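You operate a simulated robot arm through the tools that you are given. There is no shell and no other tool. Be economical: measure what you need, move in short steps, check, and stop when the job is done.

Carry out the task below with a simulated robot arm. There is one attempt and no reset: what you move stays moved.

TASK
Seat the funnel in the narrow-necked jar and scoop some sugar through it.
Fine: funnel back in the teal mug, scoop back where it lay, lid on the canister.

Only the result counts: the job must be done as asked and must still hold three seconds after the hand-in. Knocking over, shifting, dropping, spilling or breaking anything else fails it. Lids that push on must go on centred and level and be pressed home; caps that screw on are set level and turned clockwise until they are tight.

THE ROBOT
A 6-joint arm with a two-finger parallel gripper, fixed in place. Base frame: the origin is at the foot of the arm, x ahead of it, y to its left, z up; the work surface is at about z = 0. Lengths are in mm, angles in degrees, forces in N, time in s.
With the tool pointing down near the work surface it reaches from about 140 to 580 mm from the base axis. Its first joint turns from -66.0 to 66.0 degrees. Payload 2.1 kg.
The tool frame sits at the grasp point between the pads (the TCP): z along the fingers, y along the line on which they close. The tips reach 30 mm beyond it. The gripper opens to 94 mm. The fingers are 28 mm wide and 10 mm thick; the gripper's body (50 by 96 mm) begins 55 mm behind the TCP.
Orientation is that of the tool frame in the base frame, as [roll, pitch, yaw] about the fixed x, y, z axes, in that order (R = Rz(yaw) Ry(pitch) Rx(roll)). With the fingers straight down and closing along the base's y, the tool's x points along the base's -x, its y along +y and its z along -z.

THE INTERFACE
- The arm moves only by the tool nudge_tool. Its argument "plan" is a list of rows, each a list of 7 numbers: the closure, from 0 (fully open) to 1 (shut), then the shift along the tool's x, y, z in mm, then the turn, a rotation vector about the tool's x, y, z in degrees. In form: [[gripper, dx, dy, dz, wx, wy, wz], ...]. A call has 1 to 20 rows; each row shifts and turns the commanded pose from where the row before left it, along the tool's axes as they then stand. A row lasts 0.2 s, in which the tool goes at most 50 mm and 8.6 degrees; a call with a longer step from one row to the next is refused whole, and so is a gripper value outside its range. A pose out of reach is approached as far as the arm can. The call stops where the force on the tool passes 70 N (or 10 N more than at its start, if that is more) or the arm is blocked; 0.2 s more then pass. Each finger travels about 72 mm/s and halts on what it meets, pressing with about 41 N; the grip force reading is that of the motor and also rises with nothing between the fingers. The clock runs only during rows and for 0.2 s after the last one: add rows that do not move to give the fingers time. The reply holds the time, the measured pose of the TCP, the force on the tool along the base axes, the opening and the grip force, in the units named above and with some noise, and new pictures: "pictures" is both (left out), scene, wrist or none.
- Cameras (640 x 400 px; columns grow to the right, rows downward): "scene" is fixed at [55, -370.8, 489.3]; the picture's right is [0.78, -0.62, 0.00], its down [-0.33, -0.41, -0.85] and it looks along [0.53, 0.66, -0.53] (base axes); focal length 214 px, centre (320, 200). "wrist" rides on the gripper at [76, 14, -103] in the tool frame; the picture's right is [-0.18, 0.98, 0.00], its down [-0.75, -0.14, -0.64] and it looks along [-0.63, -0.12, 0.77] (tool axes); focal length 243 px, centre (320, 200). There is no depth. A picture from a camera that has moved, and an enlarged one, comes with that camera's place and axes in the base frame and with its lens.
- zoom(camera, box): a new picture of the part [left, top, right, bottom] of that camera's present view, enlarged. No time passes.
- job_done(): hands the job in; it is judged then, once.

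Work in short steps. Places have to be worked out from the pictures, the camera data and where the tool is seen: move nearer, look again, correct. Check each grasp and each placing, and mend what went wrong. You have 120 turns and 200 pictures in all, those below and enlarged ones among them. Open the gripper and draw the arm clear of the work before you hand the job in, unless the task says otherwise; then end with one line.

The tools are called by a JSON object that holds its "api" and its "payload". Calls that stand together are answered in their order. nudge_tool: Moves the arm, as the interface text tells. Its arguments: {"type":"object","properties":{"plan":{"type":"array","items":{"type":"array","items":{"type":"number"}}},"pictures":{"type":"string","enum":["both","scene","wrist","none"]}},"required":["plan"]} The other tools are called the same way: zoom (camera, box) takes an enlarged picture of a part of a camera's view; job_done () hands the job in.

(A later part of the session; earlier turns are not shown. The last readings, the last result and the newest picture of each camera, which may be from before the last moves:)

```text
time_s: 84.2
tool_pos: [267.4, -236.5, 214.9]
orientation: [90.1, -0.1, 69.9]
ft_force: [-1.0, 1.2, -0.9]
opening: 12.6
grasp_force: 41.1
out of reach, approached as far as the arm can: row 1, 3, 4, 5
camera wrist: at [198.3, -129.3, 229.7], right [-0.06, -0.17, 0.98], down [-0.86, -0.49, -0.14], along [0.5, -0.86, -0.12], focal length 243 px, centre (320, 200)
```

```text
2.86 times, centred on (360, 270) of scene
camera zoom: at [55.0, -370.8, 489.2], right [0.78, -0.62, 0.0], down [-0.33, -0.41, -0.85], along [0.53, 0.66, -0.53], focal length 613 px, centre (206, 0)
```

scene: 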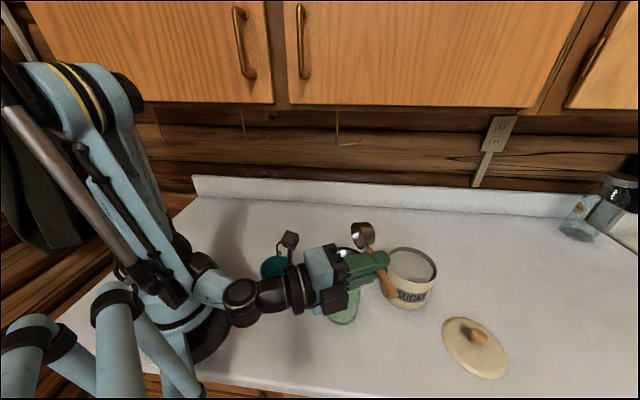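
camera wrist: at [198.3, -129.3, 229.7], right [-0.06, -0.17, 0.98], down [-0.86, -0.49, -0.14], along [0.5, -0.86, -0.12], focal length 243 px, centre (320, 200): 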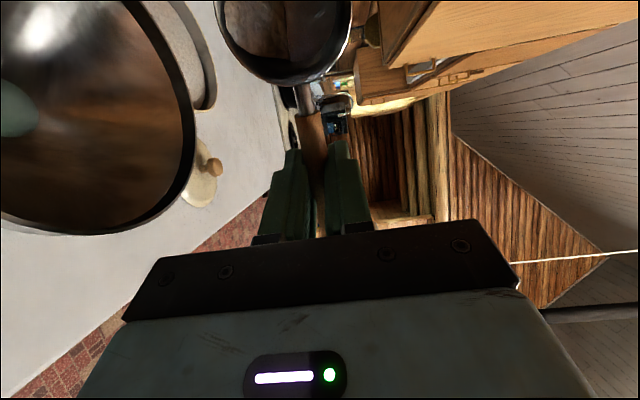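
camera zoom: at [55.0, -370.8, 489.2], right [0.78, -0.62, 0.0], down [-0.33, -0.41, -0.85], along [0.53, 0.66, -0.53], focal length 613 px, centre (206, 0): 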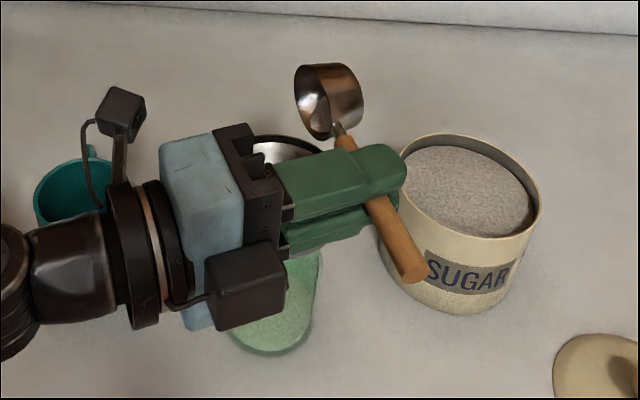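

The cup looks empty at 90°, and the jar now shows sugar. I roll back level over the funnel and check for anything left or spilled.

{"api": "nudge_tool", "payload": {"plan": [[1, 0, 0, 0, 0, 0, 0], [1, 0, 0, 0, 6, 0, 0], [1, 0, 0, 0, 6, 0, 0], [1, 0, 0, 0, 6, 0, 0], [1, 0, 0, 0, 6, 0, 0], [1, 0, 0, 0, 6, 0, 0], [1, 0, 0, 0, 6, 0, 0], [1, 0, 0, 0, 6, 0, 0], [1, 0, 0, 0, 6, 0, 0], [1, 0, 0, 0, 6, 0, 0], [1, 0, 0, 0, 6, 0, 0], [1, 0, 0, 0, 6, 0, 0], [1, 0, 0, 0, 6, 0, 0], [1, 0, 0, 0, 6, 0, 0], [1, 0, 0, 0, 6, 0, 0], [1, 0, 0, 0, 6, 0, 0], [1, 0, 0, 0, 0, 0, 0]], "pictures": "both"}}

{"api": "zoom", "payload": {"camera": "wrist", "box": [180, 0, 400, 170]}}

{"api": "zoom", "payload": {"camera": "scene", "box": [290, 230, 410, 350]}}

```text
time_s: 87.8
tool_pos: [266.3, -235.0, 214.6]
orientation: [-179.8, 0.1, 69.9]
ft_force: [-0.7, 0.0, -1.3]
opening: 12.5
grasp_force: 40.9
camera wrist: at [307.5, -169.0, 317.8], right [0.86, -0.51, 0.0], down [-0.39, -0.66, 0.64], along [-0.33, -0.55, -0.77], focal length 243 px, centre (320, 200)
```

scene: 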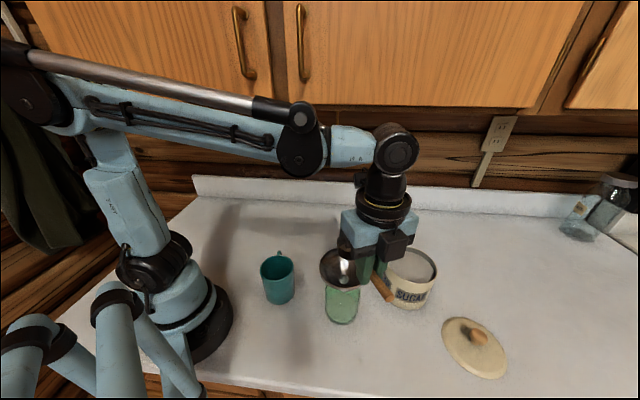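
wrist: 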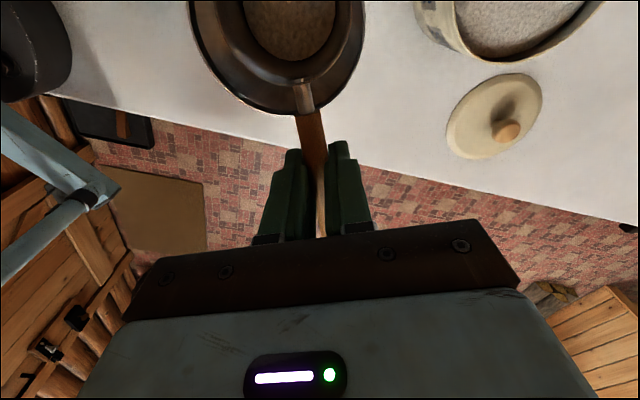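

```text
2.35 times, centred on (290, 85) of wrist
camera zoom: at [307.5, -169.0, 317.8], right [0.86, -0.51, 0.0], down [-0.39, -0.66, 0.64], along [-0.33, -0.55, -0.77], focal length 571 px, centre (391, 471)
```

zoom: 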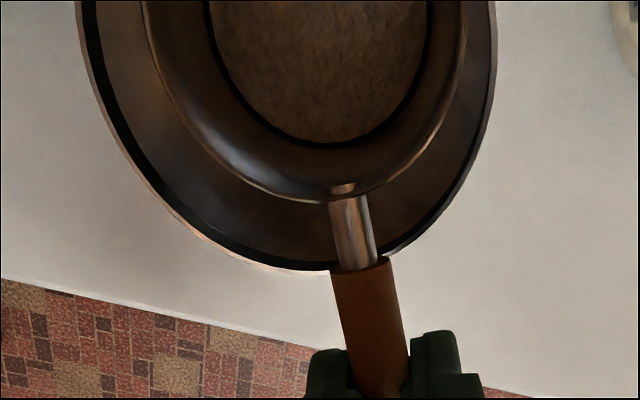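

```text
3.33 times, centred on (350, 290) of scene
camera zoom: at [55.1, -370.8, 489.2], right [0.78, -0.62, 0.0], down [-0.33, -0.41, -0.85], along [0.53, 0.66, -0.53], focal length 715 px, centre (220, -100)
```

zoom: 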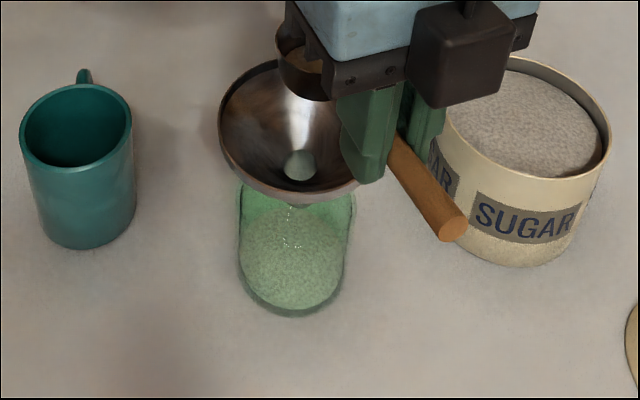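

Sugar is in the jar and nothing is spilled. The handle lay across the lid, so I'll set the scoop down 40 mm along its axis, clear of the lid, move the lid onto the canister, and then return the scoop. I carry it there slowly.

{"api": "nudge_tool", "payload": {"plan": [[1, -8, 8, 0, 0, 0, 0], [1, -12.5, 13, 0, 0, 0, 0], [1, -12.5, 13, 0, 0, 0, 0], [1, -12.5, 13, 0, 0, 0, 0], [1, -12.5, 13, 0, 0, 0, 0], [1, -12, 12, 0, 0, 0, -4], [1, 0, 0, 0, 0, 0, -8], [1, 0, 0, 0, 0, 0, -8], [1, 0, 0, 0, 0, 0, -8], [1, 0, 0, 0, 0, 0, -8], [1, 0, 0, 0, 0, 0, -8], [1, 0, 0, 0, 0, 0, -8], [1, 0, 0, 0, 0, 0, -8], [1, 0, 0, 0, 0, 0, -8], [1, 0, 0, 0, 0, 0, -3.1], [1, 0, 0, 0, 0, 0, 0]]}}

```text
time_s: 91.2
tool_pos: [311.5, -327.1, 216.3]
orientation: [179.9, 0.0, 140.9]
ft_force: [-0.5, 0.1, -0.8]
opening: 12.6
grasp_force: 41.1
camera wrist: at [261.5, -268.0, 318.6], right [0.76, 0.65, 0.0], down [0.5, -0.58, 0.64], along [0.42, -0.49, -0.77], focal length 243 px, centre (320, 200)
```

scene: 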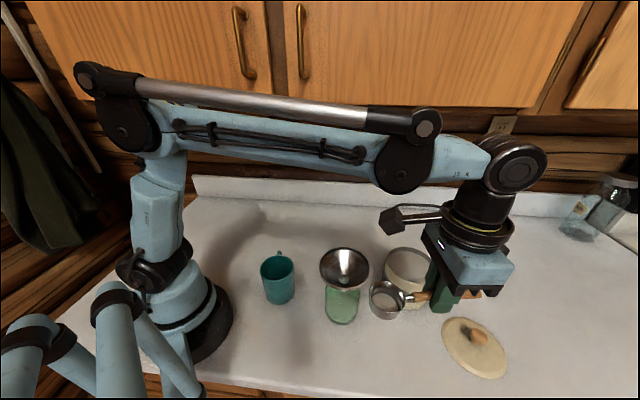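
wrist: 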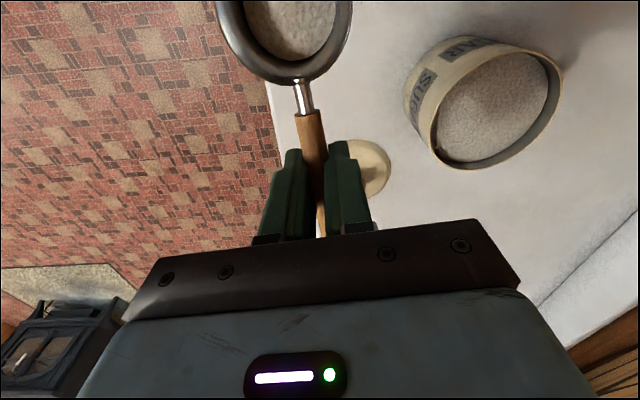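

I lower the scoop straight down to the temporary spot, slowly near the surface.

{"api": "nudge_tool", "payload": {"plan": [[1, 0, 0, 15, 0, 0, 0], [1, 0, 0, 25, 0, 0, 0], [1, 0, 0, 25, 0, 0, 0], [1, 0, 0, 25, 0, 0, 0], [1, 0, 0, 25, 0, 0, 0], [1, 0, 0, 25, 0, 0, 0], [1, 0, 0, 15, 0, 0, 0], [1, 0, 0, 8, 0, 0, 0], [1, 0, 0, 5, 0, 0, 0], [1, 0, 0, 4, 0, 0, 0], [1, 0, 0, 0, 0, 0, 0]], "pictures": "none"}}

{"api": "zoom", "payload": {"camera": "scene", "box": [340, 260, 500, 380]}}

```text
time_s: 93.6
tool_pos: [312.2, -325.6, 40.5]
orientation: [-180.0, -0.1, 140.8]
ft_force: [0.9, 0.1, 5.1]
opening: 12.7
grasp_force: 40.7
```

```text
3.33 times, centred on (420, 320) of scene
camera zoom: at [55.0, -370.8, 489.3], right [0.78, -0.62, 0.0], down [-0.33, -0.41, -0.85], along [0.53, 0.66, -0.53], focal length 715 px, centre (-13, -200)
```

zoom: 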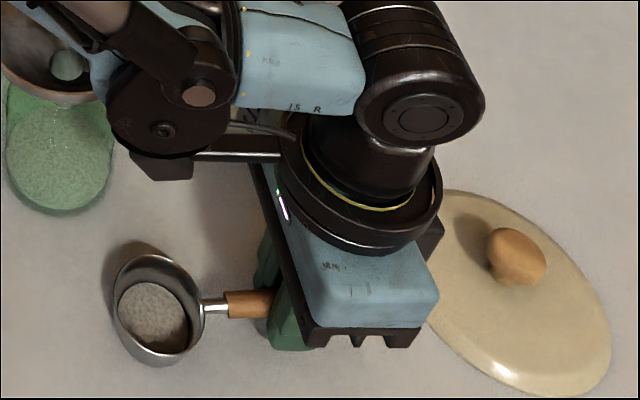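

The cup rests on the counter (5 N). I open and rise straight up.

{"api": "nudge_tool", "payload": {"plan": [[0.8, 0, 0, 0, 0, 0, 0], [0.7, 0, 0, 0, 0, 0, 0], [0.65, 0, 0, 0, 0, 0, 0], [0.65, 0, 0, -10, 0, 0, 0], [0.65, 0, 0, -25, 0, 0, 0], [0.65, 0, 0, -40, 0, 0, 0], [0.65, 0, 0, -40, 0, 0, 0], [0.5, 0, 0, -40, 0, 0, 0], [0.4, 0, 0, 0, 0, 0, 0]]}}

{"api": "zoom", "payload": {"camera": "scene", "box": [290, 220, 520, 390]}}

```text
time_s: 95.6
tool_pos: [312.3, -325.5, 195.0]
orientation: [179.9, 0.0, 140.9]
ft_force: [-0.1, 0.4, -0.1]
opening: 56.4
grasp_force: 0.1
camera wrist: at [262.8, -267.4, 297.7], right [0.76, 0.65, 0.0], down [0.5, -0.58, 0.64], along [0.42, -0.49, -0.77], focal length 243 px, centre (320, 200)
```

scene: 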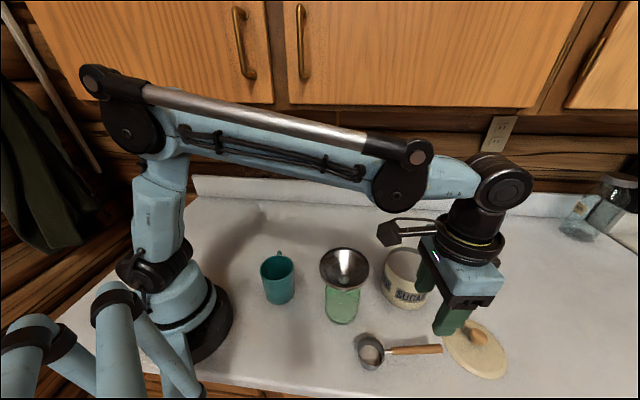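
wrist: 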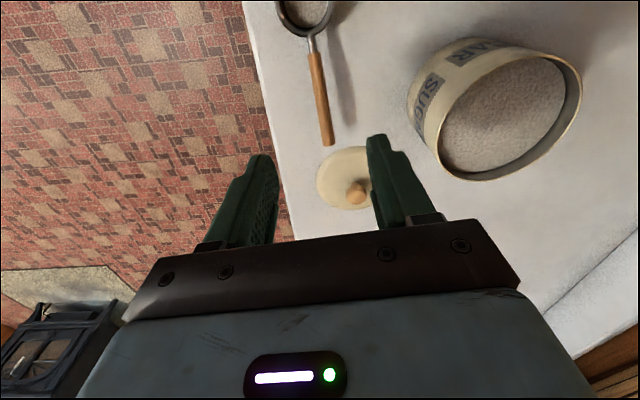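

```text
2.35 times, centred on (405, 305) of scene
camera zoom: at [55.0, -370.8, 489.3], right [0.78, -0.62, 0.0], down [-0.33, -0.41, -0.85], along [0.53, 0.66, -0.53], focal length 505 px, centre (120, -47)
```

zoom: 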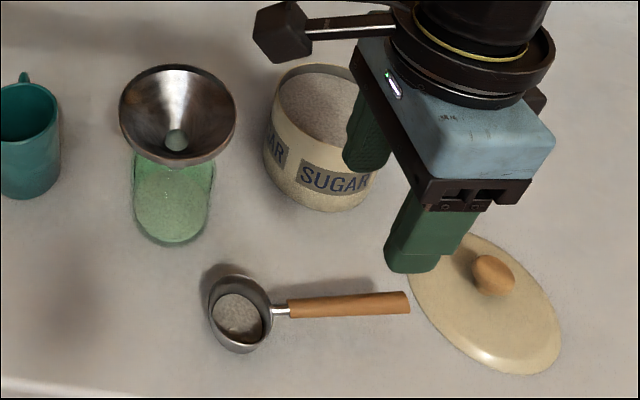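

The scoop is parked clear of the lid. Next the lid: the knob is near (442,-396) and about 33 mm wide, at the edge of reach, so I approach it with the tool tilted 20° outward.

{"api": "nudge_tool", "payload": {"plan": [[0.4, -28.6, 7.2, 15, 0, 0, 0], [0.4, -28.6, 7.2, 15, 0, 0, 0], [0.4, -28.6, 7.2, 15, 0, 0, 0], [0.4, -28.6, 7.2, 15, 0, 0, 2.9], [0.4, 0, 0, 0, 0, -6.7, 0], [0.4, 0, 0, 0, 0, -6.7, 0], [0.4, 0, 0, 0, 0, -6.6, 0], [0.4, 0, 0, 0, 0, 0, 0]]}}

{"api": "zoom", "payload": {"camera": "wrist", "box": [220, 30, 420, 200]}}

{"api": "zoom", "payload": {"camera": "scene", "box": [400, 240, 560, 390]}}

```text
time_s: 97.4
tool_pos: [417.7, -377.2, 137.0]
orientation: [180.0, 20.1, 138.1]
ft_force: [0.6, -0.4, -0.3]
opening: 56.4
grasp_force: 0.0
camera wrist: at [348.6, -294.9, 207.7], right [0.79, 0.62, 0.06], down [0.27, -0.43, 0.86], along [0.56, -0.66, -0.5], focal length 243 px, centre (320, 200)
```

scene: 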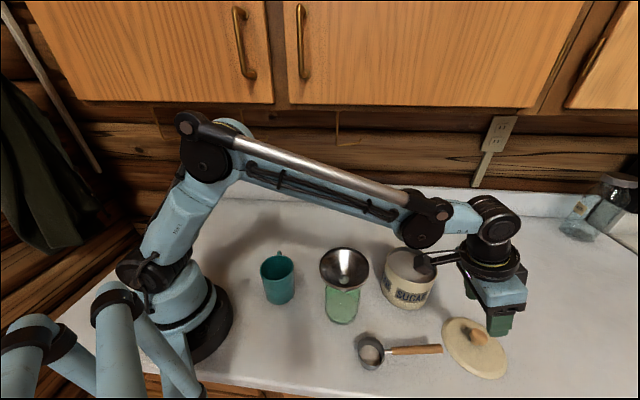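
wrist: 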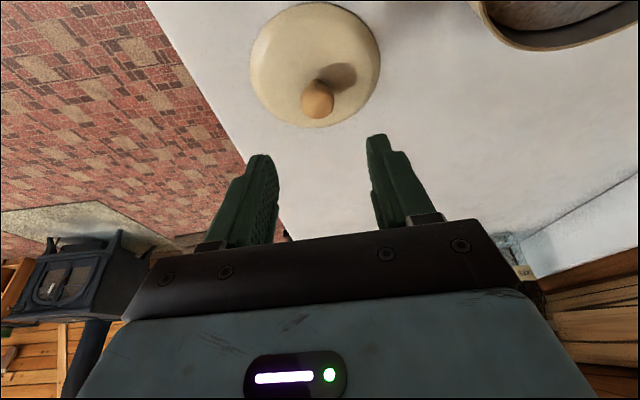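

```text
2.35 times, centred on (320, 115) of wrist
camera zoom: at [348.6, -294.9, 207.7], right [0.79, 0.62, 0.06], down [0.27, -0.43, 0.86], along [0.56, -0.66, -0.5], focal length 571 px, centre (320, 400)
```

zoom: 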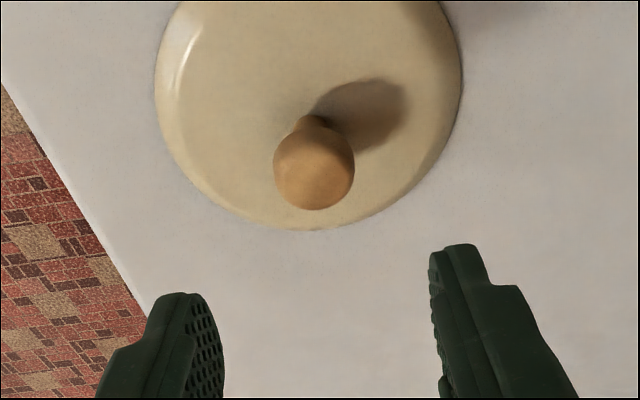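

```text
2.67 times, centred on (480, 315) of scene
camera zoom: at [55.0, -370.8, 489.3], right [0.78, -0.62, 0.0], down [-0.33, -0.41, -0.85], along [0.53, 0.66, -0.53], focal length 572 px, centre (-107, -107)
```

zoom: 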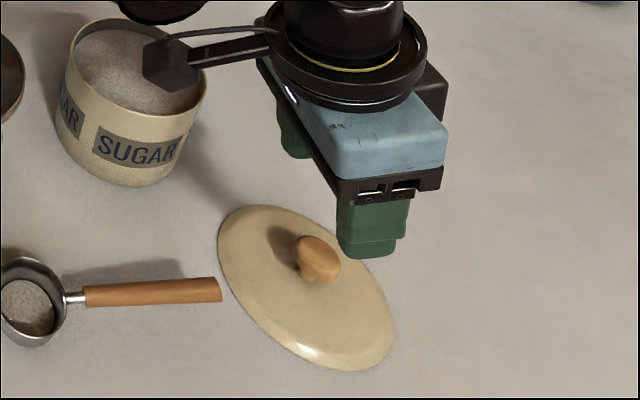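

The knob centre is at about (443,-400,28) and the tool is laterally in line. I advance along the tool axis most of the way, then re-check.

{"api": "nudge_tool", "payload": {"plan": [[0.4, 2, 0, 22, 0, 0, 0], [0.4, 2, 0, 22, 0, 0, 0], [0.45, 1.2, 0, 20, 0, 0, 0], [0.45, 0, 0, 0, 0, 0, 0]], "pictures": "none"}}

{"api": "zoom", "payload": {"camera": "wrist", "box": [220, 30, 420, 200]}}

{"api": "zoom", "payload": {"camera": "scene", "box": [420, 280, 540, 390]}}

```text
time_s: 98.4
tool_pos: [431.0, -388.6, 77.1]
orientation: [-180.0, 20.0, 138.0]
ft_force: [-0.4, -0.5, -0.9]
opening: 51.6
grasp_force: 0.1
```

```text
2.35 times, centred on (320, 115) of wrist
camera zoom: at [362.5, -305.6, 147.6], right [0.79, 0.62, 0.06], down [0.27, -0.43, 0.86], along [0.56, -0.66, -0.5], focal length 571 px, centre (320, 400)
```

zoom: 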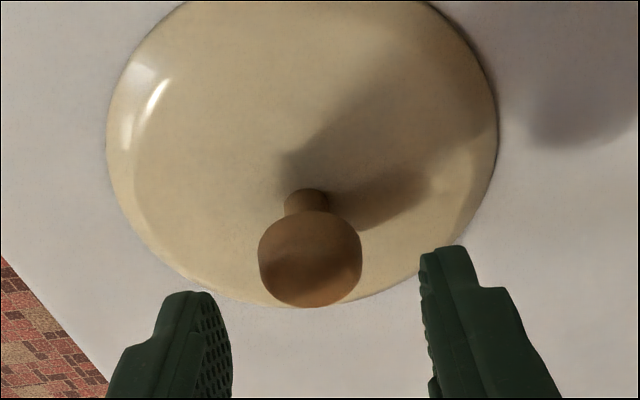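

```text
3.64 times, centred on (480, 335) of scene
camera zoom: at [55.0, -370.8, 489.3], right [0.78, -0.62, 0.0], down [-0.33, -0.41, -0.85], along [0.53, 0.66, -0.53], focal length 780 px, centre (-262, -291)
```

zoom: 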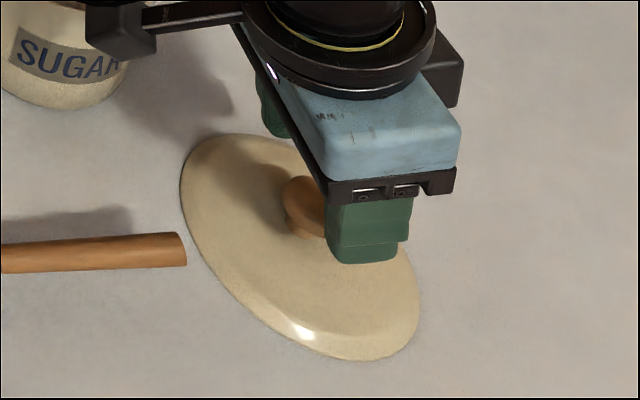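

{"api": "nudge_tool", "payload": {"plan": [[0.45, 0.8, -1.3, 12, 0, 0, 0], [0.45, 0.7, -1.2, 12, 0, 0, 0], [0.45, 0, 0, 6, 0, 0, 0], [0.45, 0, 0, 0, 0, 0, 0]], "pictures": "none"}}

{"api": "zoom", "payload": {"camera": "wrist", "box": [220, 60, 420, 230]}}

{"api": "zoom", "payload": {"camera": "scene", "box": [420, 280, 540, 390]}}

```text
time_s: 99.4
tool_pos: [436.5, -394.7, 47.1]
orientation: [-180.0, 19.9, 138.1]
ft_force: [0.1, -0.6, 0.6]
opening: 51.7
grasp_force: 0.1
```

```text
2.35 times, centred on (320, 145) of wrist
camera zoom: at [367.6, -313.6, 119.3], right [0.79, 0.62, 0.06], down [0.27, -0.43, 0.86], along [0.56, -0.66, -0.5], focal length 571 px, centre (320, 329)
```

zoom: 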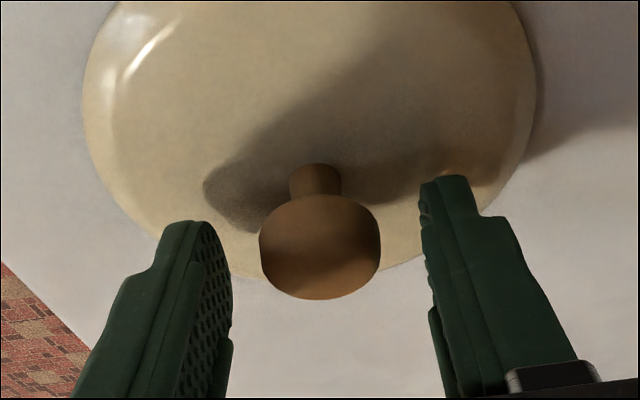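

```text
3.64 times, centred on (480, 335) of scene
camera zoom: at [55.0, -370.8, 489.3], right [0.78, -0.62, 0.0], down [-0.33, -0.41, -0.85], along [0.53, 0.66, -0.53], focal length 780 px, centre (-262, -291)
```

zoom: 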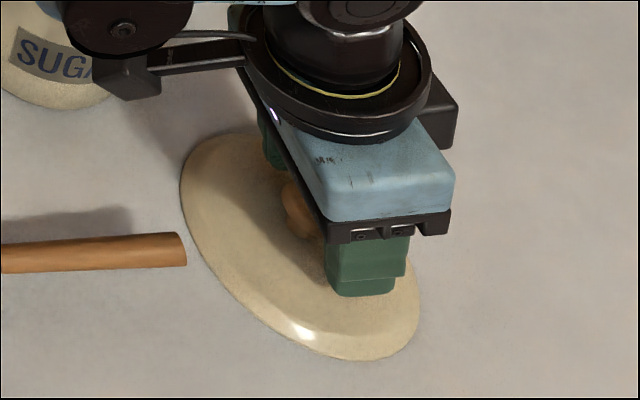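

{"api": "nudge_tool", "payload": {"plan": [[0.45, 0, 0, 5, 0, 0, 0], [0.55, 0, 0, 0, 0, 0, 0], [0.7, 0, 0, 0, 0, 0, 0], [0.85, 0, 0, 0, 0, 0, 0], [1, 0, 0, 0, 0, 0, 0], [1, 0, 0, 0, 0, 0, 0]], "pictures": "none"}}

{"api": "zoom", "payload": {"camera": "wrist", "box": [220, 60, 420, 230]}}

```text
time_s: 100.8
tool_pos: [439.5, -396.9, 42.5]
orientation: [179.9, 20.0, 138.1]
ft_force: [5.5, 3.3, 24.3]
opening: 28.1
grasp_force: 40.7
```

```text
2.35 times, centred on (320, 145) of wrist
camera zoom: at [368.9, -314.8, 114.3], right [0.79, 0.62, 0.06], down [0.27, -0.43, 0.86], along [0.56, -0.66, -0.5], focal length 571 px, centre (320, 329)
```

zoom: 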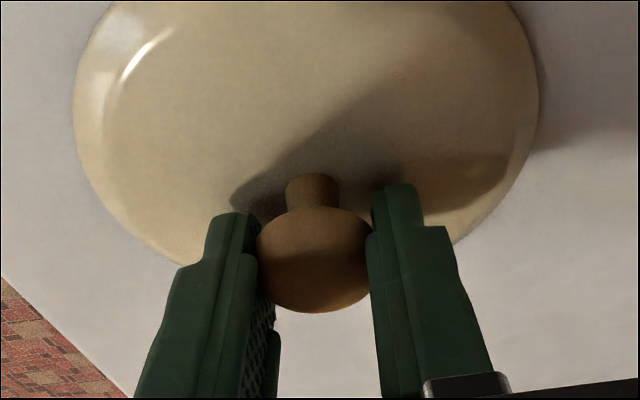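

The knob is gripped (28 mm). I lift vertically a bit and check that the lid is level and the scoop undisturbed.

{"api": "nudge_tool", "payload": {"plan": [[1, -1, 0, -2.8, 0, 0, 0], [1, -1.7, 0, -4.7, 0, 0, 0], [1, -3.4, 0, -9.4, 0, 0, 0], [1, -5.1, 0, -14.1, 0, 0, 0], [1, -5.1, 0, -14.1, 0, 0, 0], [1, 0, 0, 0, 0, 0, 0]]}}

{"api": "zoom", "payload": {"camera": "wrist", "box": [220, 60, 420, 230]}}

{"api": "zoom", "payload": {"camera": "scene", "box": [340, 240, 540, 390]}}

```text
time_s: 102.2
tool_pos: [436.3, -395.3, 89.2]
orientation: [180.0, 19.9, 138.2]
ft_force: [-0.7, -0.1, -0.4]
opening: 27.8
grasp_force: 41.4
camera wrist: at [367.2, -314.2, 161.2], right [0.79, 0.62, 0.06], down [0.27, -0.43, 0.86], along [0.56, -0.66, -0.5], focal length 243 px, centre (320, 200)
```

scene: 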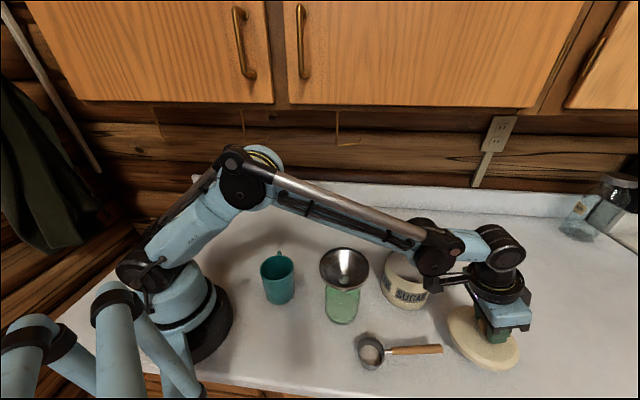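
wrist: 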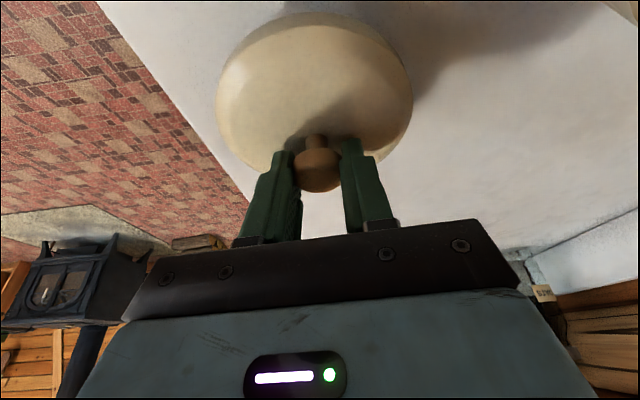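

```text
2.35 times, centred on (320, 145) of wrist
camera zoom: at [367.2, -314.2, 161.2], right [0.79, 0.62, 0.06], down [0.27, -0.43, 0.86], along [0.56, -0.66, -0.5], focal length 571 px, centre (320, 329)
```

zoom: 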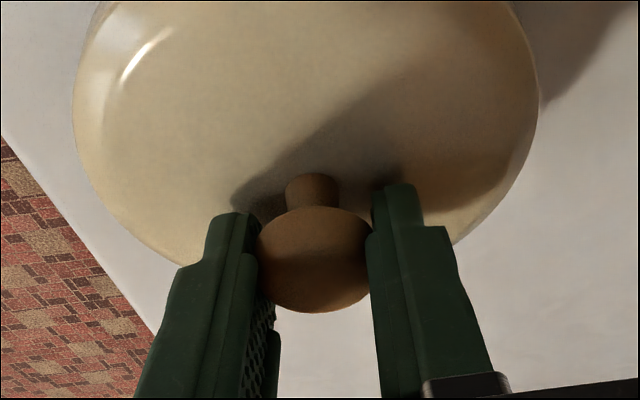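

```text
2.67 times, centred on (440, 315) of scene
camera zoom: at [55.0, -370.8, 489.2], right [0.78, -0.62, 0.0], down [-0.33, -0.41, -0.85], along [0.53, 0.66, -0.53], focal length 572 px, centre (0, -107)
```

zoom: 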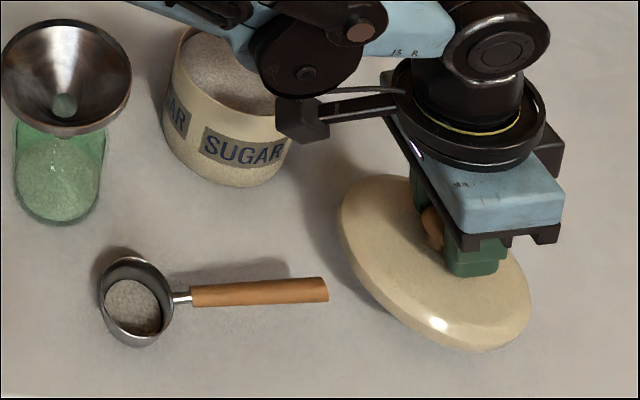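

The lid is held level. I raise it and bring it over the canister.

{"api": "nudge_tool", "payload": {"plan": [[1, -8.5, 0, -23.5, 0, 0, 0], [1, -8.5, 0, -23.5, 0, 0, 0], [1, -8.5, 0, -23.5, 0, 0, 0], [1, -8.5, 0, -23.5, 0, 0, 0], [1, 14.2, 14.7, -5.2, 0, 0, 0], [1, 14.2, 14.7, -5.2, 0, 0, 0], [1, 14.2, 14.7, -5.2, 0, 0, 0], [1, 14.2, 14.7, -5.2, 0, 0, 0], [1, 14.2, 14.7, -5.2, 0, 0, 0], [1, 14.2, 14.7, -5.2, 0, 0, 0], [1, 14.2, 14.7, -5.2, 0, 0, 0], [1, 14.2, 14.7, -5.2, 0, 0, 0], [1, 0, 0, 0, 0, 0, 0]]}}

{"api": "zoom", "payload": {"camera": "scene", "box": [350, 180, 490, 320]}}

{"api": "zoom", "payload": {"camera": "wrist", "box": [180, 0, 460, 220]}}

```text
time_s: 105.0
tool_pos: [426.6, -228.1, 190.2]
orientation: [-180.0, 19.9, 138.0]
ft_force: [-0.3, 0.0, 0.0]
opening: 27.8
grasp_force: 41.1
camera wrist: at [356.5, -146.5, 261.0], right [0.79, 0.62, 0.06], down [0.27, -0.43, 0.86], along [0.56, -0.66, -0.5], focal length 243 px, centre (320, 200)
```

scene: 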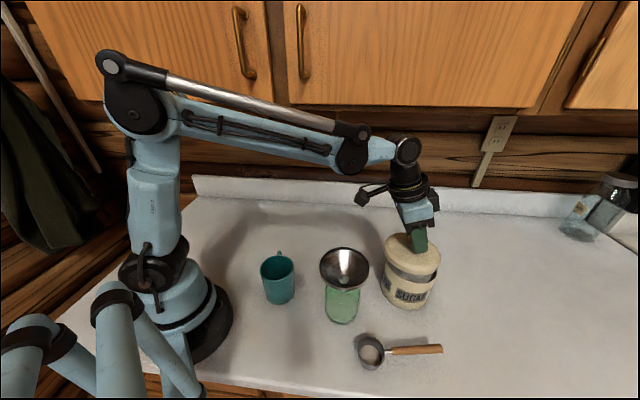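
wrist: 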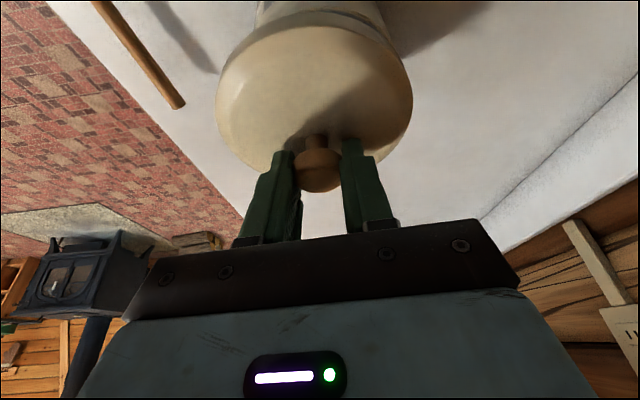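

```text
2.86 times, centred on (420, 250) of scene
camera zoom: at [55.1, -370.8, 489.2], right [0.78, -0.62, 0.0], down [-0.33, -0.41, -0.85], along [0.53, 0.66, -0.53], focal length 613 px, centre (34, 57)
```

zoom: 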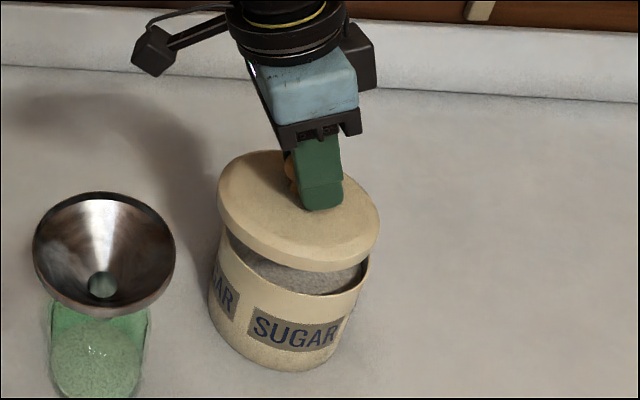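

```text
1.82 times, centred on (320, 110) of wrist
camera zoom: at [356.5, -146.5, 261.0], right [0.79, 0.62, 0.06], down [0.27, -0.43, 0.86], along [0.56, -0.66, -0.5], focal length 441 px, centre (320, 364)
```

zoom: 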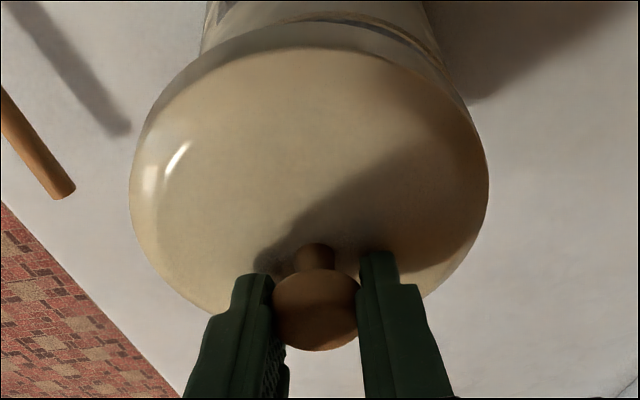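

The lid hovers over the canister. I zoom in to compare the lid and rim outlines precisely.

{"api": "zoom", "payload": {"camera": "scene", "box": [380, 225, 450, 290]}}

{"api": "zoom", "payload": {"camera": "wrist", "box": [200, 0, 430, 100]}}

```text
6.15 times, centred on (415, 258) of scene
camera zoom: at [55.1, -370.8, 489.2], right [0.78, -0.62, 0.0], down [-0.33, -0.41, -0.85], along [0.53, 0.66, -0.53], focal length 1320 px, centre (-265, -154)
```

zoom: 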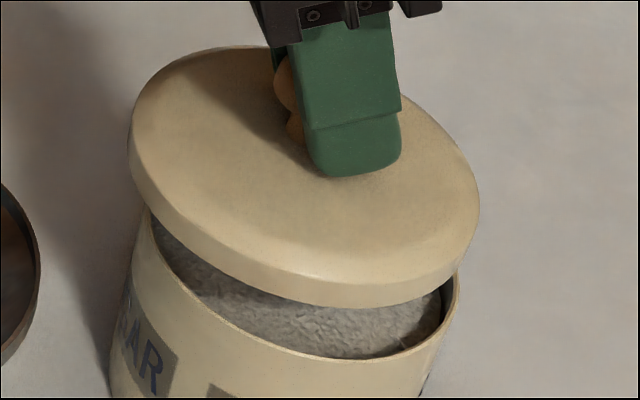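

```text
2.78 times, centred on (315, 50) of wrist
camera zoom: at [356.5, -146.5, 261.0], right [0.79, 0.62, 0.06], down [0.27, -0.43, 0.86], along [0.56, -0.66, -0.5], focal length 675 px, centre (334, 617)
```

zoom: 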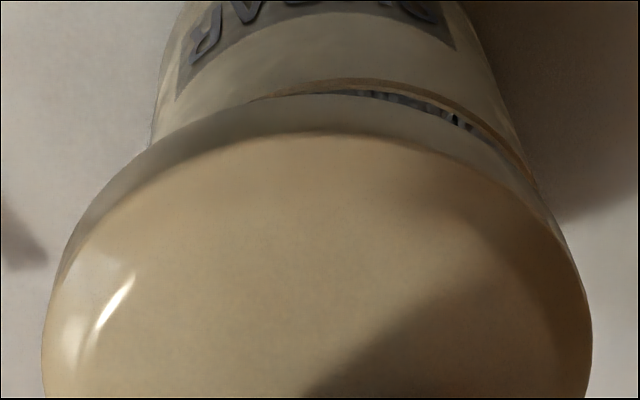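

Both views say the canister centre is about (+10,-2) mm from the lid's. I shift accordingly and lower to about 18 mm above the rim.

{"api": "nudge_tool", "payload": {"plan": [[1, -8.3, 5.2, 3, 0, 0, 0], [1, 4.3, 0, 11.75, 0, 0, 0], [1, 4.3, 0, 11.75, 0, 0, 0], [1, 0, 0, 0, 0, 0, 0]], "pictures": "none"}}

{"api": "zoom", "payload": {"camera": "scene", "box": [380, 225, 450, 290]}}

{"api": "zoom", "payload": {"camera": "wrist", "box": [200, 0, 430, 100]}}

```text
time_s: 106.0
tool_pos: [435.6, -229.0, 163.4]
orientation: [-179.9, 20.0, 137.9]
ft_force: [0.0, -0.1, -0.8]
opening: 28.0
grasp_force: 40.9
```

```text
6.15 times, centred on (415, 258) of scene
camera zoom: at [55.0, -370.8, 489.2], right [0.78, -0.62, 0.0], down [-0.33, -0.41, -0.85], along [0.53, 0.66, -0.53], focal length 1320 px, centre (-265, -154)
```

zoom: 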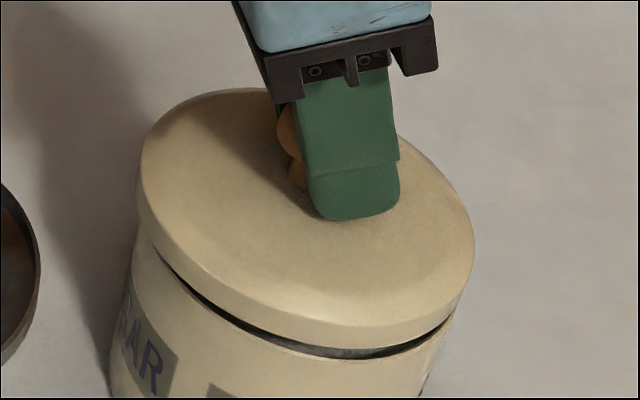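

```text
2.78 times, centred on (315, 50) of wrist
camera zoom: at [366.0, -148.1, 234.7], right [0.79, 0.62, 0.06], down [0.27, -0.43, 0.86], along [0.56, -0.66, -0.5], focal length 675 px, centre (334, 617)
```

zoom: 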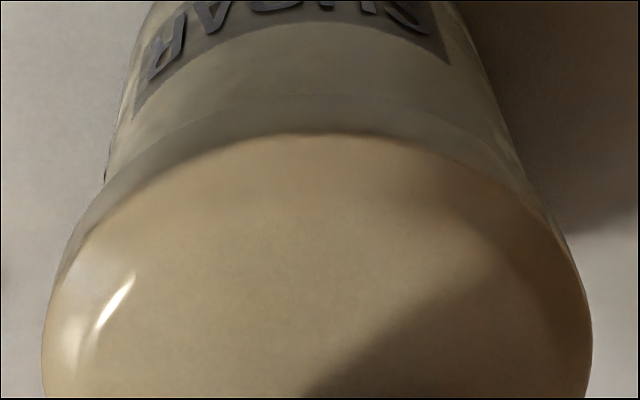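

Nearly aligned: remaining offset is about (+3.5,0). I correct, lower 9 mm more and check the overlap around the rim.

{"api": "nudge_tool", "payload": {"plan": [[1, -2.4, 2.3, 0.9, 0, 0, 0], [1, 1.5, 0, 4.2, 0, 0, 0], [1, 1.5, 0, 4.2, 0, 0, 0], [1, 0, 0, 0, 0, 0, 0]], "pictures": "none"}}

{"api": "zoom", "payload": {"camera": "scene", "box": [380, 225, 450, 290]}}

{"api": "zoom", "payload": {"camera": "wrist", "box": [200, 0, 430, 100]}}

```text
time_s: 107.0
tool_pos: [438.7, -230.1, 155.6]
orientation: [-179.9, 20.1, 138.0]
ft_force: [-0.5, 0.2, -0.8]
opening: 27.6
grasp_force: 41.0
```

```text
6.15 times, centred on (415, 258) of scene
camera zoom: at [55.0, -370.8, 489.2], right [0.78, -0.62, 0.0], down [-0.33, -0.41, -0.85], along [0.53, 0.66, -0.53], focal length 1320 px, centre (-265, -154)
```

zoom: 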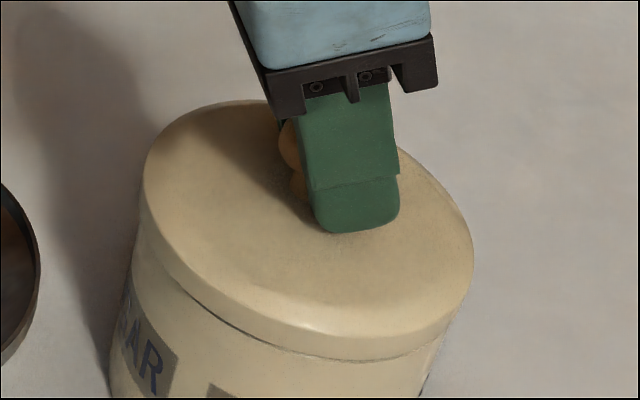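

```text
2.78 times, centred on (315, 50) of wrist
camera zoom: at [369.4, -148.6, 226.5], right [0.79, 0.62, 0.06], down [0.27, -0.43, 0.86], along [0.56, -0.66, -0.5], focal length 675 px, centre (334, 617)
```

zoom: 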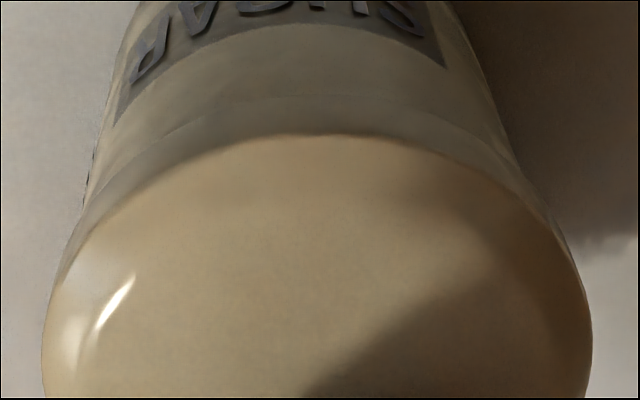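

Aligned within about 2 mm. I make a small correction and lower gently to contact.

{"api": "nudge_tool", "payload": {"plan": [[1, -1.3, 0, 0.5, 0, 0, 0], [1, 0.7, 0, 1.9, 0, 0, 0], [1, 0.7, 0, 1.9, 0, 0, 0], [1, 0.35, 0, 0.95, 0, 0, 0], [1, 0, 0, 0, 0, 0, 0]], "pictures": "none"}}

{"api": "zoom", "payload": {"camera": "scene", "box": [380, 225, 450, 290]}}

```text
time_s: 108.2
tool_pos: [440.8, -230.9, 150.2]
orientation: [179.9, 20.0, 138.1]
ft_force: [-0.9, 0.4, -0.9]
opening: 27.9
grasp_force: 40.5
```

```text
6.15 times, centred on (415, 258) of scene
camera zoom: at [55.0, -370.8, 489.2], right [0.78, -0.62, 0.0], down [-0.33, -0.41, -0.85], along [0.53, 0.66, -0.53], focal length 1320 px, centre (-265, -154)
```

zoom: 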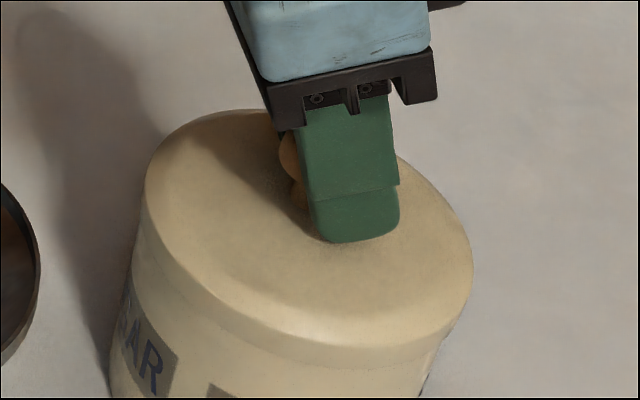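

{"api": "nudge_tool", "payload": {"plan": [[1, 0.35, 0, 0.95, 0, 0, 0], [1, 0.35, 0, 0.95, 0, 0, 0], [1, 0, 0, 0, 0, 0, 0]], "pictures": "none"}}

```text
time_s: 109.0
tool_pos: [439.4, -231.4, 147.9]
orientation: [-179.9, 19.9, 137.9]
ft_force: [-0.3, 0.9, 0.0]
opening: 27.6
grasp_force: 41.2
```

{"api": "nudge_tool", "payload": {"plan": [[1, 0.35, 0, 0.95, 0, 0, 0], [1, 0.35, 0, 0.95, 0, 0, 0], [1, 0.35, 0, 0.95, 0, 0, 0], [1, 0, 0, 0, 0, 0, 0]], "pictures": "none"}}

{"api": "zoom", "payload": {"camera": "scene", "box": [380, 225, 450, 290]}}

{"api": "zoom", "payload": {"camera": "wrist", "box": [200, 0, 430, 100]}}

```text
time_s: 110.0
tool_pos: [438.3, -232.7, 145.6]
orientation: [-180.0, 20.0, 138.1]
ft_force: [0.0, -0.4, -0.2]
opening: 27.7
grasp_force: 41.1
```

```text
6.15 times, centred on (415, 258) of scene
camera zoom: at [55.0, -370.8, 489.2], right [0.78, -0.62, 0.0], down [-0.33, -0.41, -0.85], along [0.53, 0.66, -0.53], focal length 1320 px, centre (-265, -154)
```

zoom: 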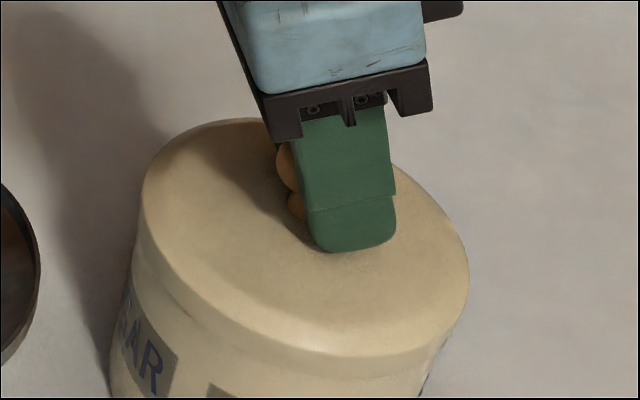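

```text
2.78 times, centred on (315, 50) of wrist
camera zoom: at [370.1, -149.5, 216.9], right [0.79, 0.62, 0.06], down [0.27, -0.43, 0.86], along [0.56, -0.66, -0.5], focal length 675 px, centre (334, 617)
```

zoom: 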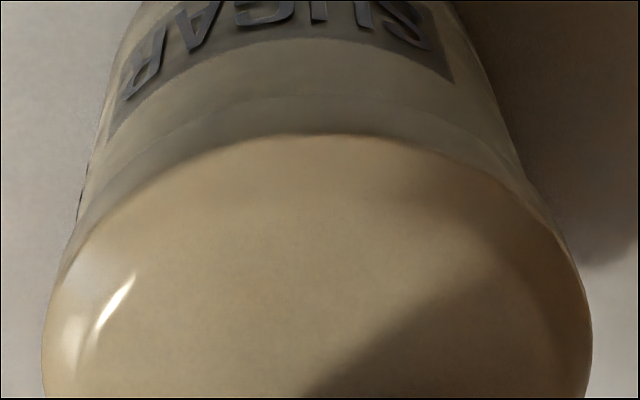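

Still no contact, so I continue in 1 mm steps.

{"api": "nudge_tool", "payload": {"plan": [[1, 0.35, 0, 0.95, 0, 0, 0], [1, 0.35, 0, 0.95, 0, 0, 0], [1, 0.35, 0, 0.95, 0, 0, 0], [1, 0, 0, 0, 0, 0, 0]], "pictures": "none"}}

{"api": "zoom", "payload": {"camera": "scene", "box": [370, 225, 460, 310]}}

```text
time_s: 111.0
tool_pos: [438.7, -231.4, 142.5]
orientation: [-180.0, 20.1, 138.1]
ft_force: [-0.9, -0.2, -1.0]
opening: 27.9
grasp_force: 41.3
```

```text
4.71 times, centred on (415, 268) of scene
camera zoom: at [55.0, -370.8, 489.2], right [0.78, -0.62, 0.0], down [-0.33, -0.41, -0.85], along [0.53, 0.66, -0.53], focal length 1009 px, centre (-127, -118)
```

zoom: 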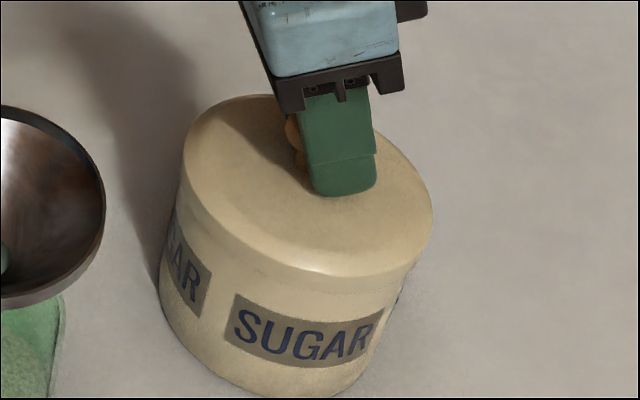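

{"api": "nudge_tool", "payload": {"plan": [[1, 0.35, 0, 0.95, 0, 0, 0], [1, 0.35, 0, 0.95, 0, 0, 0], [1, 0.35, 0, 0.95, 0, 0, 0], [1, 0, 0, 0, 0, 0, 0]], "pictures": "none"}}

{"api": "zoom", "payload": {"camera": "scene", "box": [370, 225, 460, 310]}}

```text
time_s: 112.1
tool_pos: [439.0, -231.0, 141.7]
orientation: [-179.9, 19.9, 138.0]
ft_force: [-5.7, 3.4, 13.6]
opening: 27.7
grasp_force: 40.8
stopped in row 4: the force on the tool passed its limit (the readings are from after the stop); the commanded pose is now the measured one
```

```text
4.71 times, centred on (415, 268) of scene
camera zoom: at [55.0, -370.8, 489.3], right [0.78, -0.62, 0.0], down [-0.33, -0.41, -0.85], along [0.53, 0.66, -0.53], focal length 1009 px, centre (-127, -118)
```

zoom: 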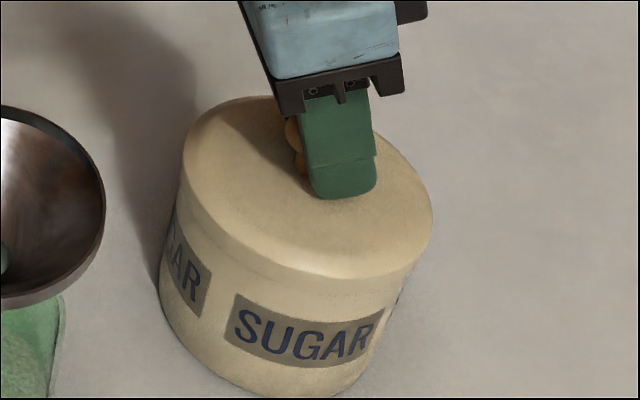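

Firm stop: the lid met a hard stop at z≈141.7. I release, back off along the tool axis, and inspect the seating.

{"api": "nudge_tool", "payload": {"plan": [[0.85, 0, 0, 0, 0, 0, 0], [0.6, 0, 0, 0, 0, 0, 0], [0.45, 0, 0, 0, 0, 0, 0], [0.45, 0, 0, -10, 0, 0, 0], [0.45, 0, 0, -25, 0, 0, 0], [0.45, 0, 0, -25, 0, 0, 0], [0.45, 0, 0, 0, 0, 0, 0]]}}

{"api": "zoom", "payload": {"camera": "scene", "box": [370, 225, 460, 310]}}

{"api": "zoom", "payload": {"camera": "wrist", "box": [200, 0, 440, 200]}}

```text
time_s: 113.7
tool_pos: [421.4, -219.1, 196.9]
orientation: [-179.9, 20.1, 138.1]
ft_force: [0.3, 0.2, -1.0]
opening: 51.7
grasp_force: 0.1
camera wrist: at [353.3, -137.1, 268.3], right [0.79, 0.61, 0.06], down [0.27, -0.43, 0.86], along [0.56, -0.66, -0.5], focal length 243 px, centre (320, 200)
```

scene: 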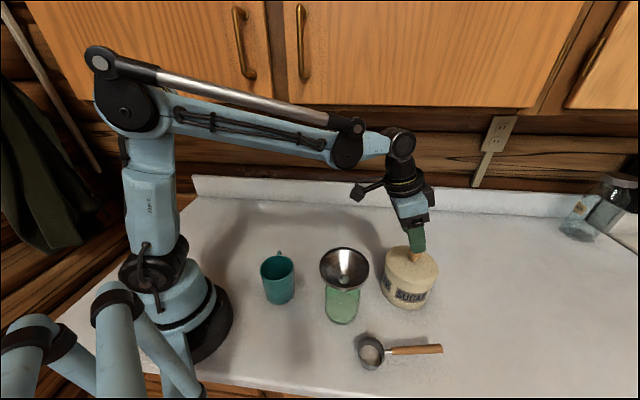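
wrist: 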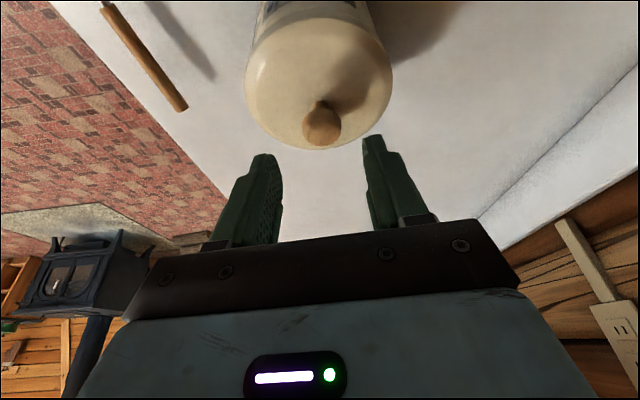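

```text
4.71 times, centred on (415, 268) of scene
camera zoom: at [55.0, -370.8, 489.3], right [0.78, -0.62, 0.0], down [-0.33, -0.41, -0.85], along [0.53, 0.66, -0.53], focal length 1009 px, centre (-127, -118)
```

zoom: 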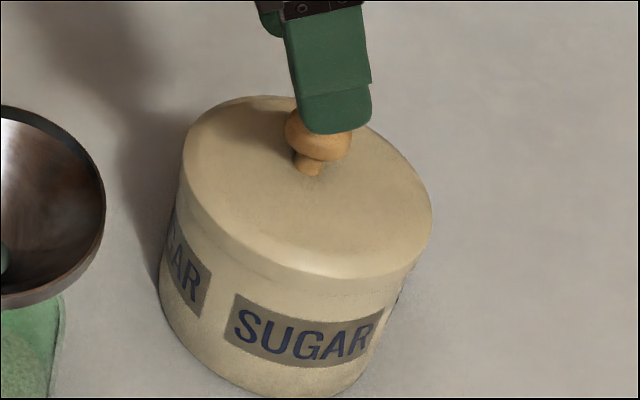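

```text
2.00 times, centred on (320, 100) of wrist
camera zoom: at [353.3, -137.1, 268.3], right [0.79, 0.61, 0.06], down [0.27, -0.43, 0.86], along [0.56, -0.66, -0.5], focal length 485 px, centre (320, 400)
```

zoom: 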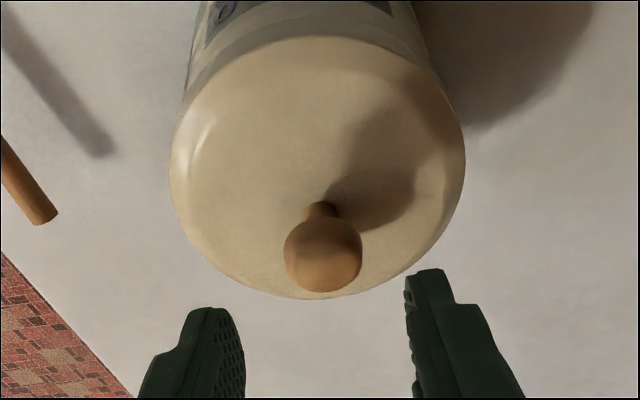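

The lid is level. To make sure it's pressed home, I put the closed fingers vertically over the knob and press down.

{"api": "nudge_tool", "payload": {"plan": [[0.7, 0, 0, -5, 0, 6.7, 0], [1, 0, 0, 0, 0, 6.7, 0], [1, 0, 0, 0, 0, 6.6, 0], [1, -13.5, 1.4, 0, 0, 0, 0], [1, -13.4, 1.4, 0, 0, 0, 0], [1, 0, 0, 10, 0, 0, 0], [1, 0, 0, 10, 0, 0, 0], [1, 0, 0, 0, 0, 0, 0]], "pictures": "wrist"}}

{"api": "zoom", "payload": {"camera": "scene", "box": [370, 215, 460, 310]}}

```text
time_s: 115.5
tool_pos: [443.9, -232.6, 182.3]
orientation: [-179.8, 0.0, 138.0]
ft_force: [0.1, 0.3, 0.9]
opening: 0.0
grasp_force: 32.5
camera wrist: at [398.1, -171.6, 285.9], right [0.79, 0.61, 0.0], down [0.47, -0.61, 0.64], along [0.39, -0.51, -0.77], focal length 243 px, centre (320, 200)
```

wrist: 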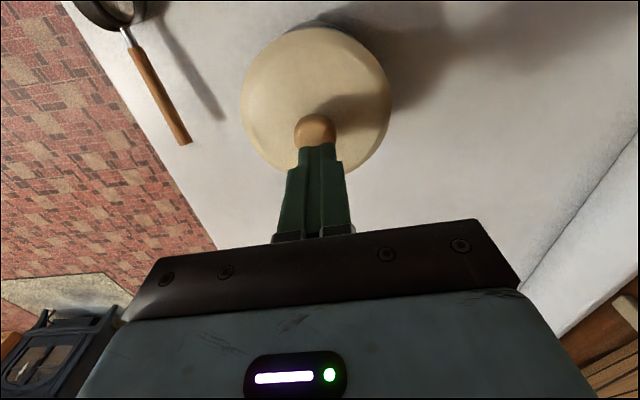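

```text
4.21 times, centred on (415, 262) of scene
camera zoom: at [55.0, -370.8, 489.3], right [0.78, -0.62, 0.0], down [-0.33, -0.41, -0.85], along [0.53, 0.66, -0.53], focal length 903 px, centre (-80, -63)
```

zoom: 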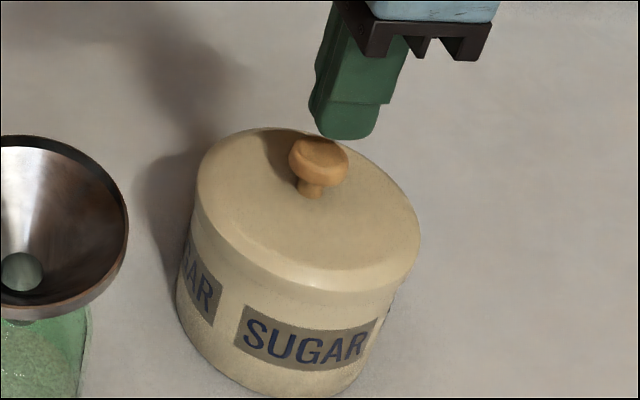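

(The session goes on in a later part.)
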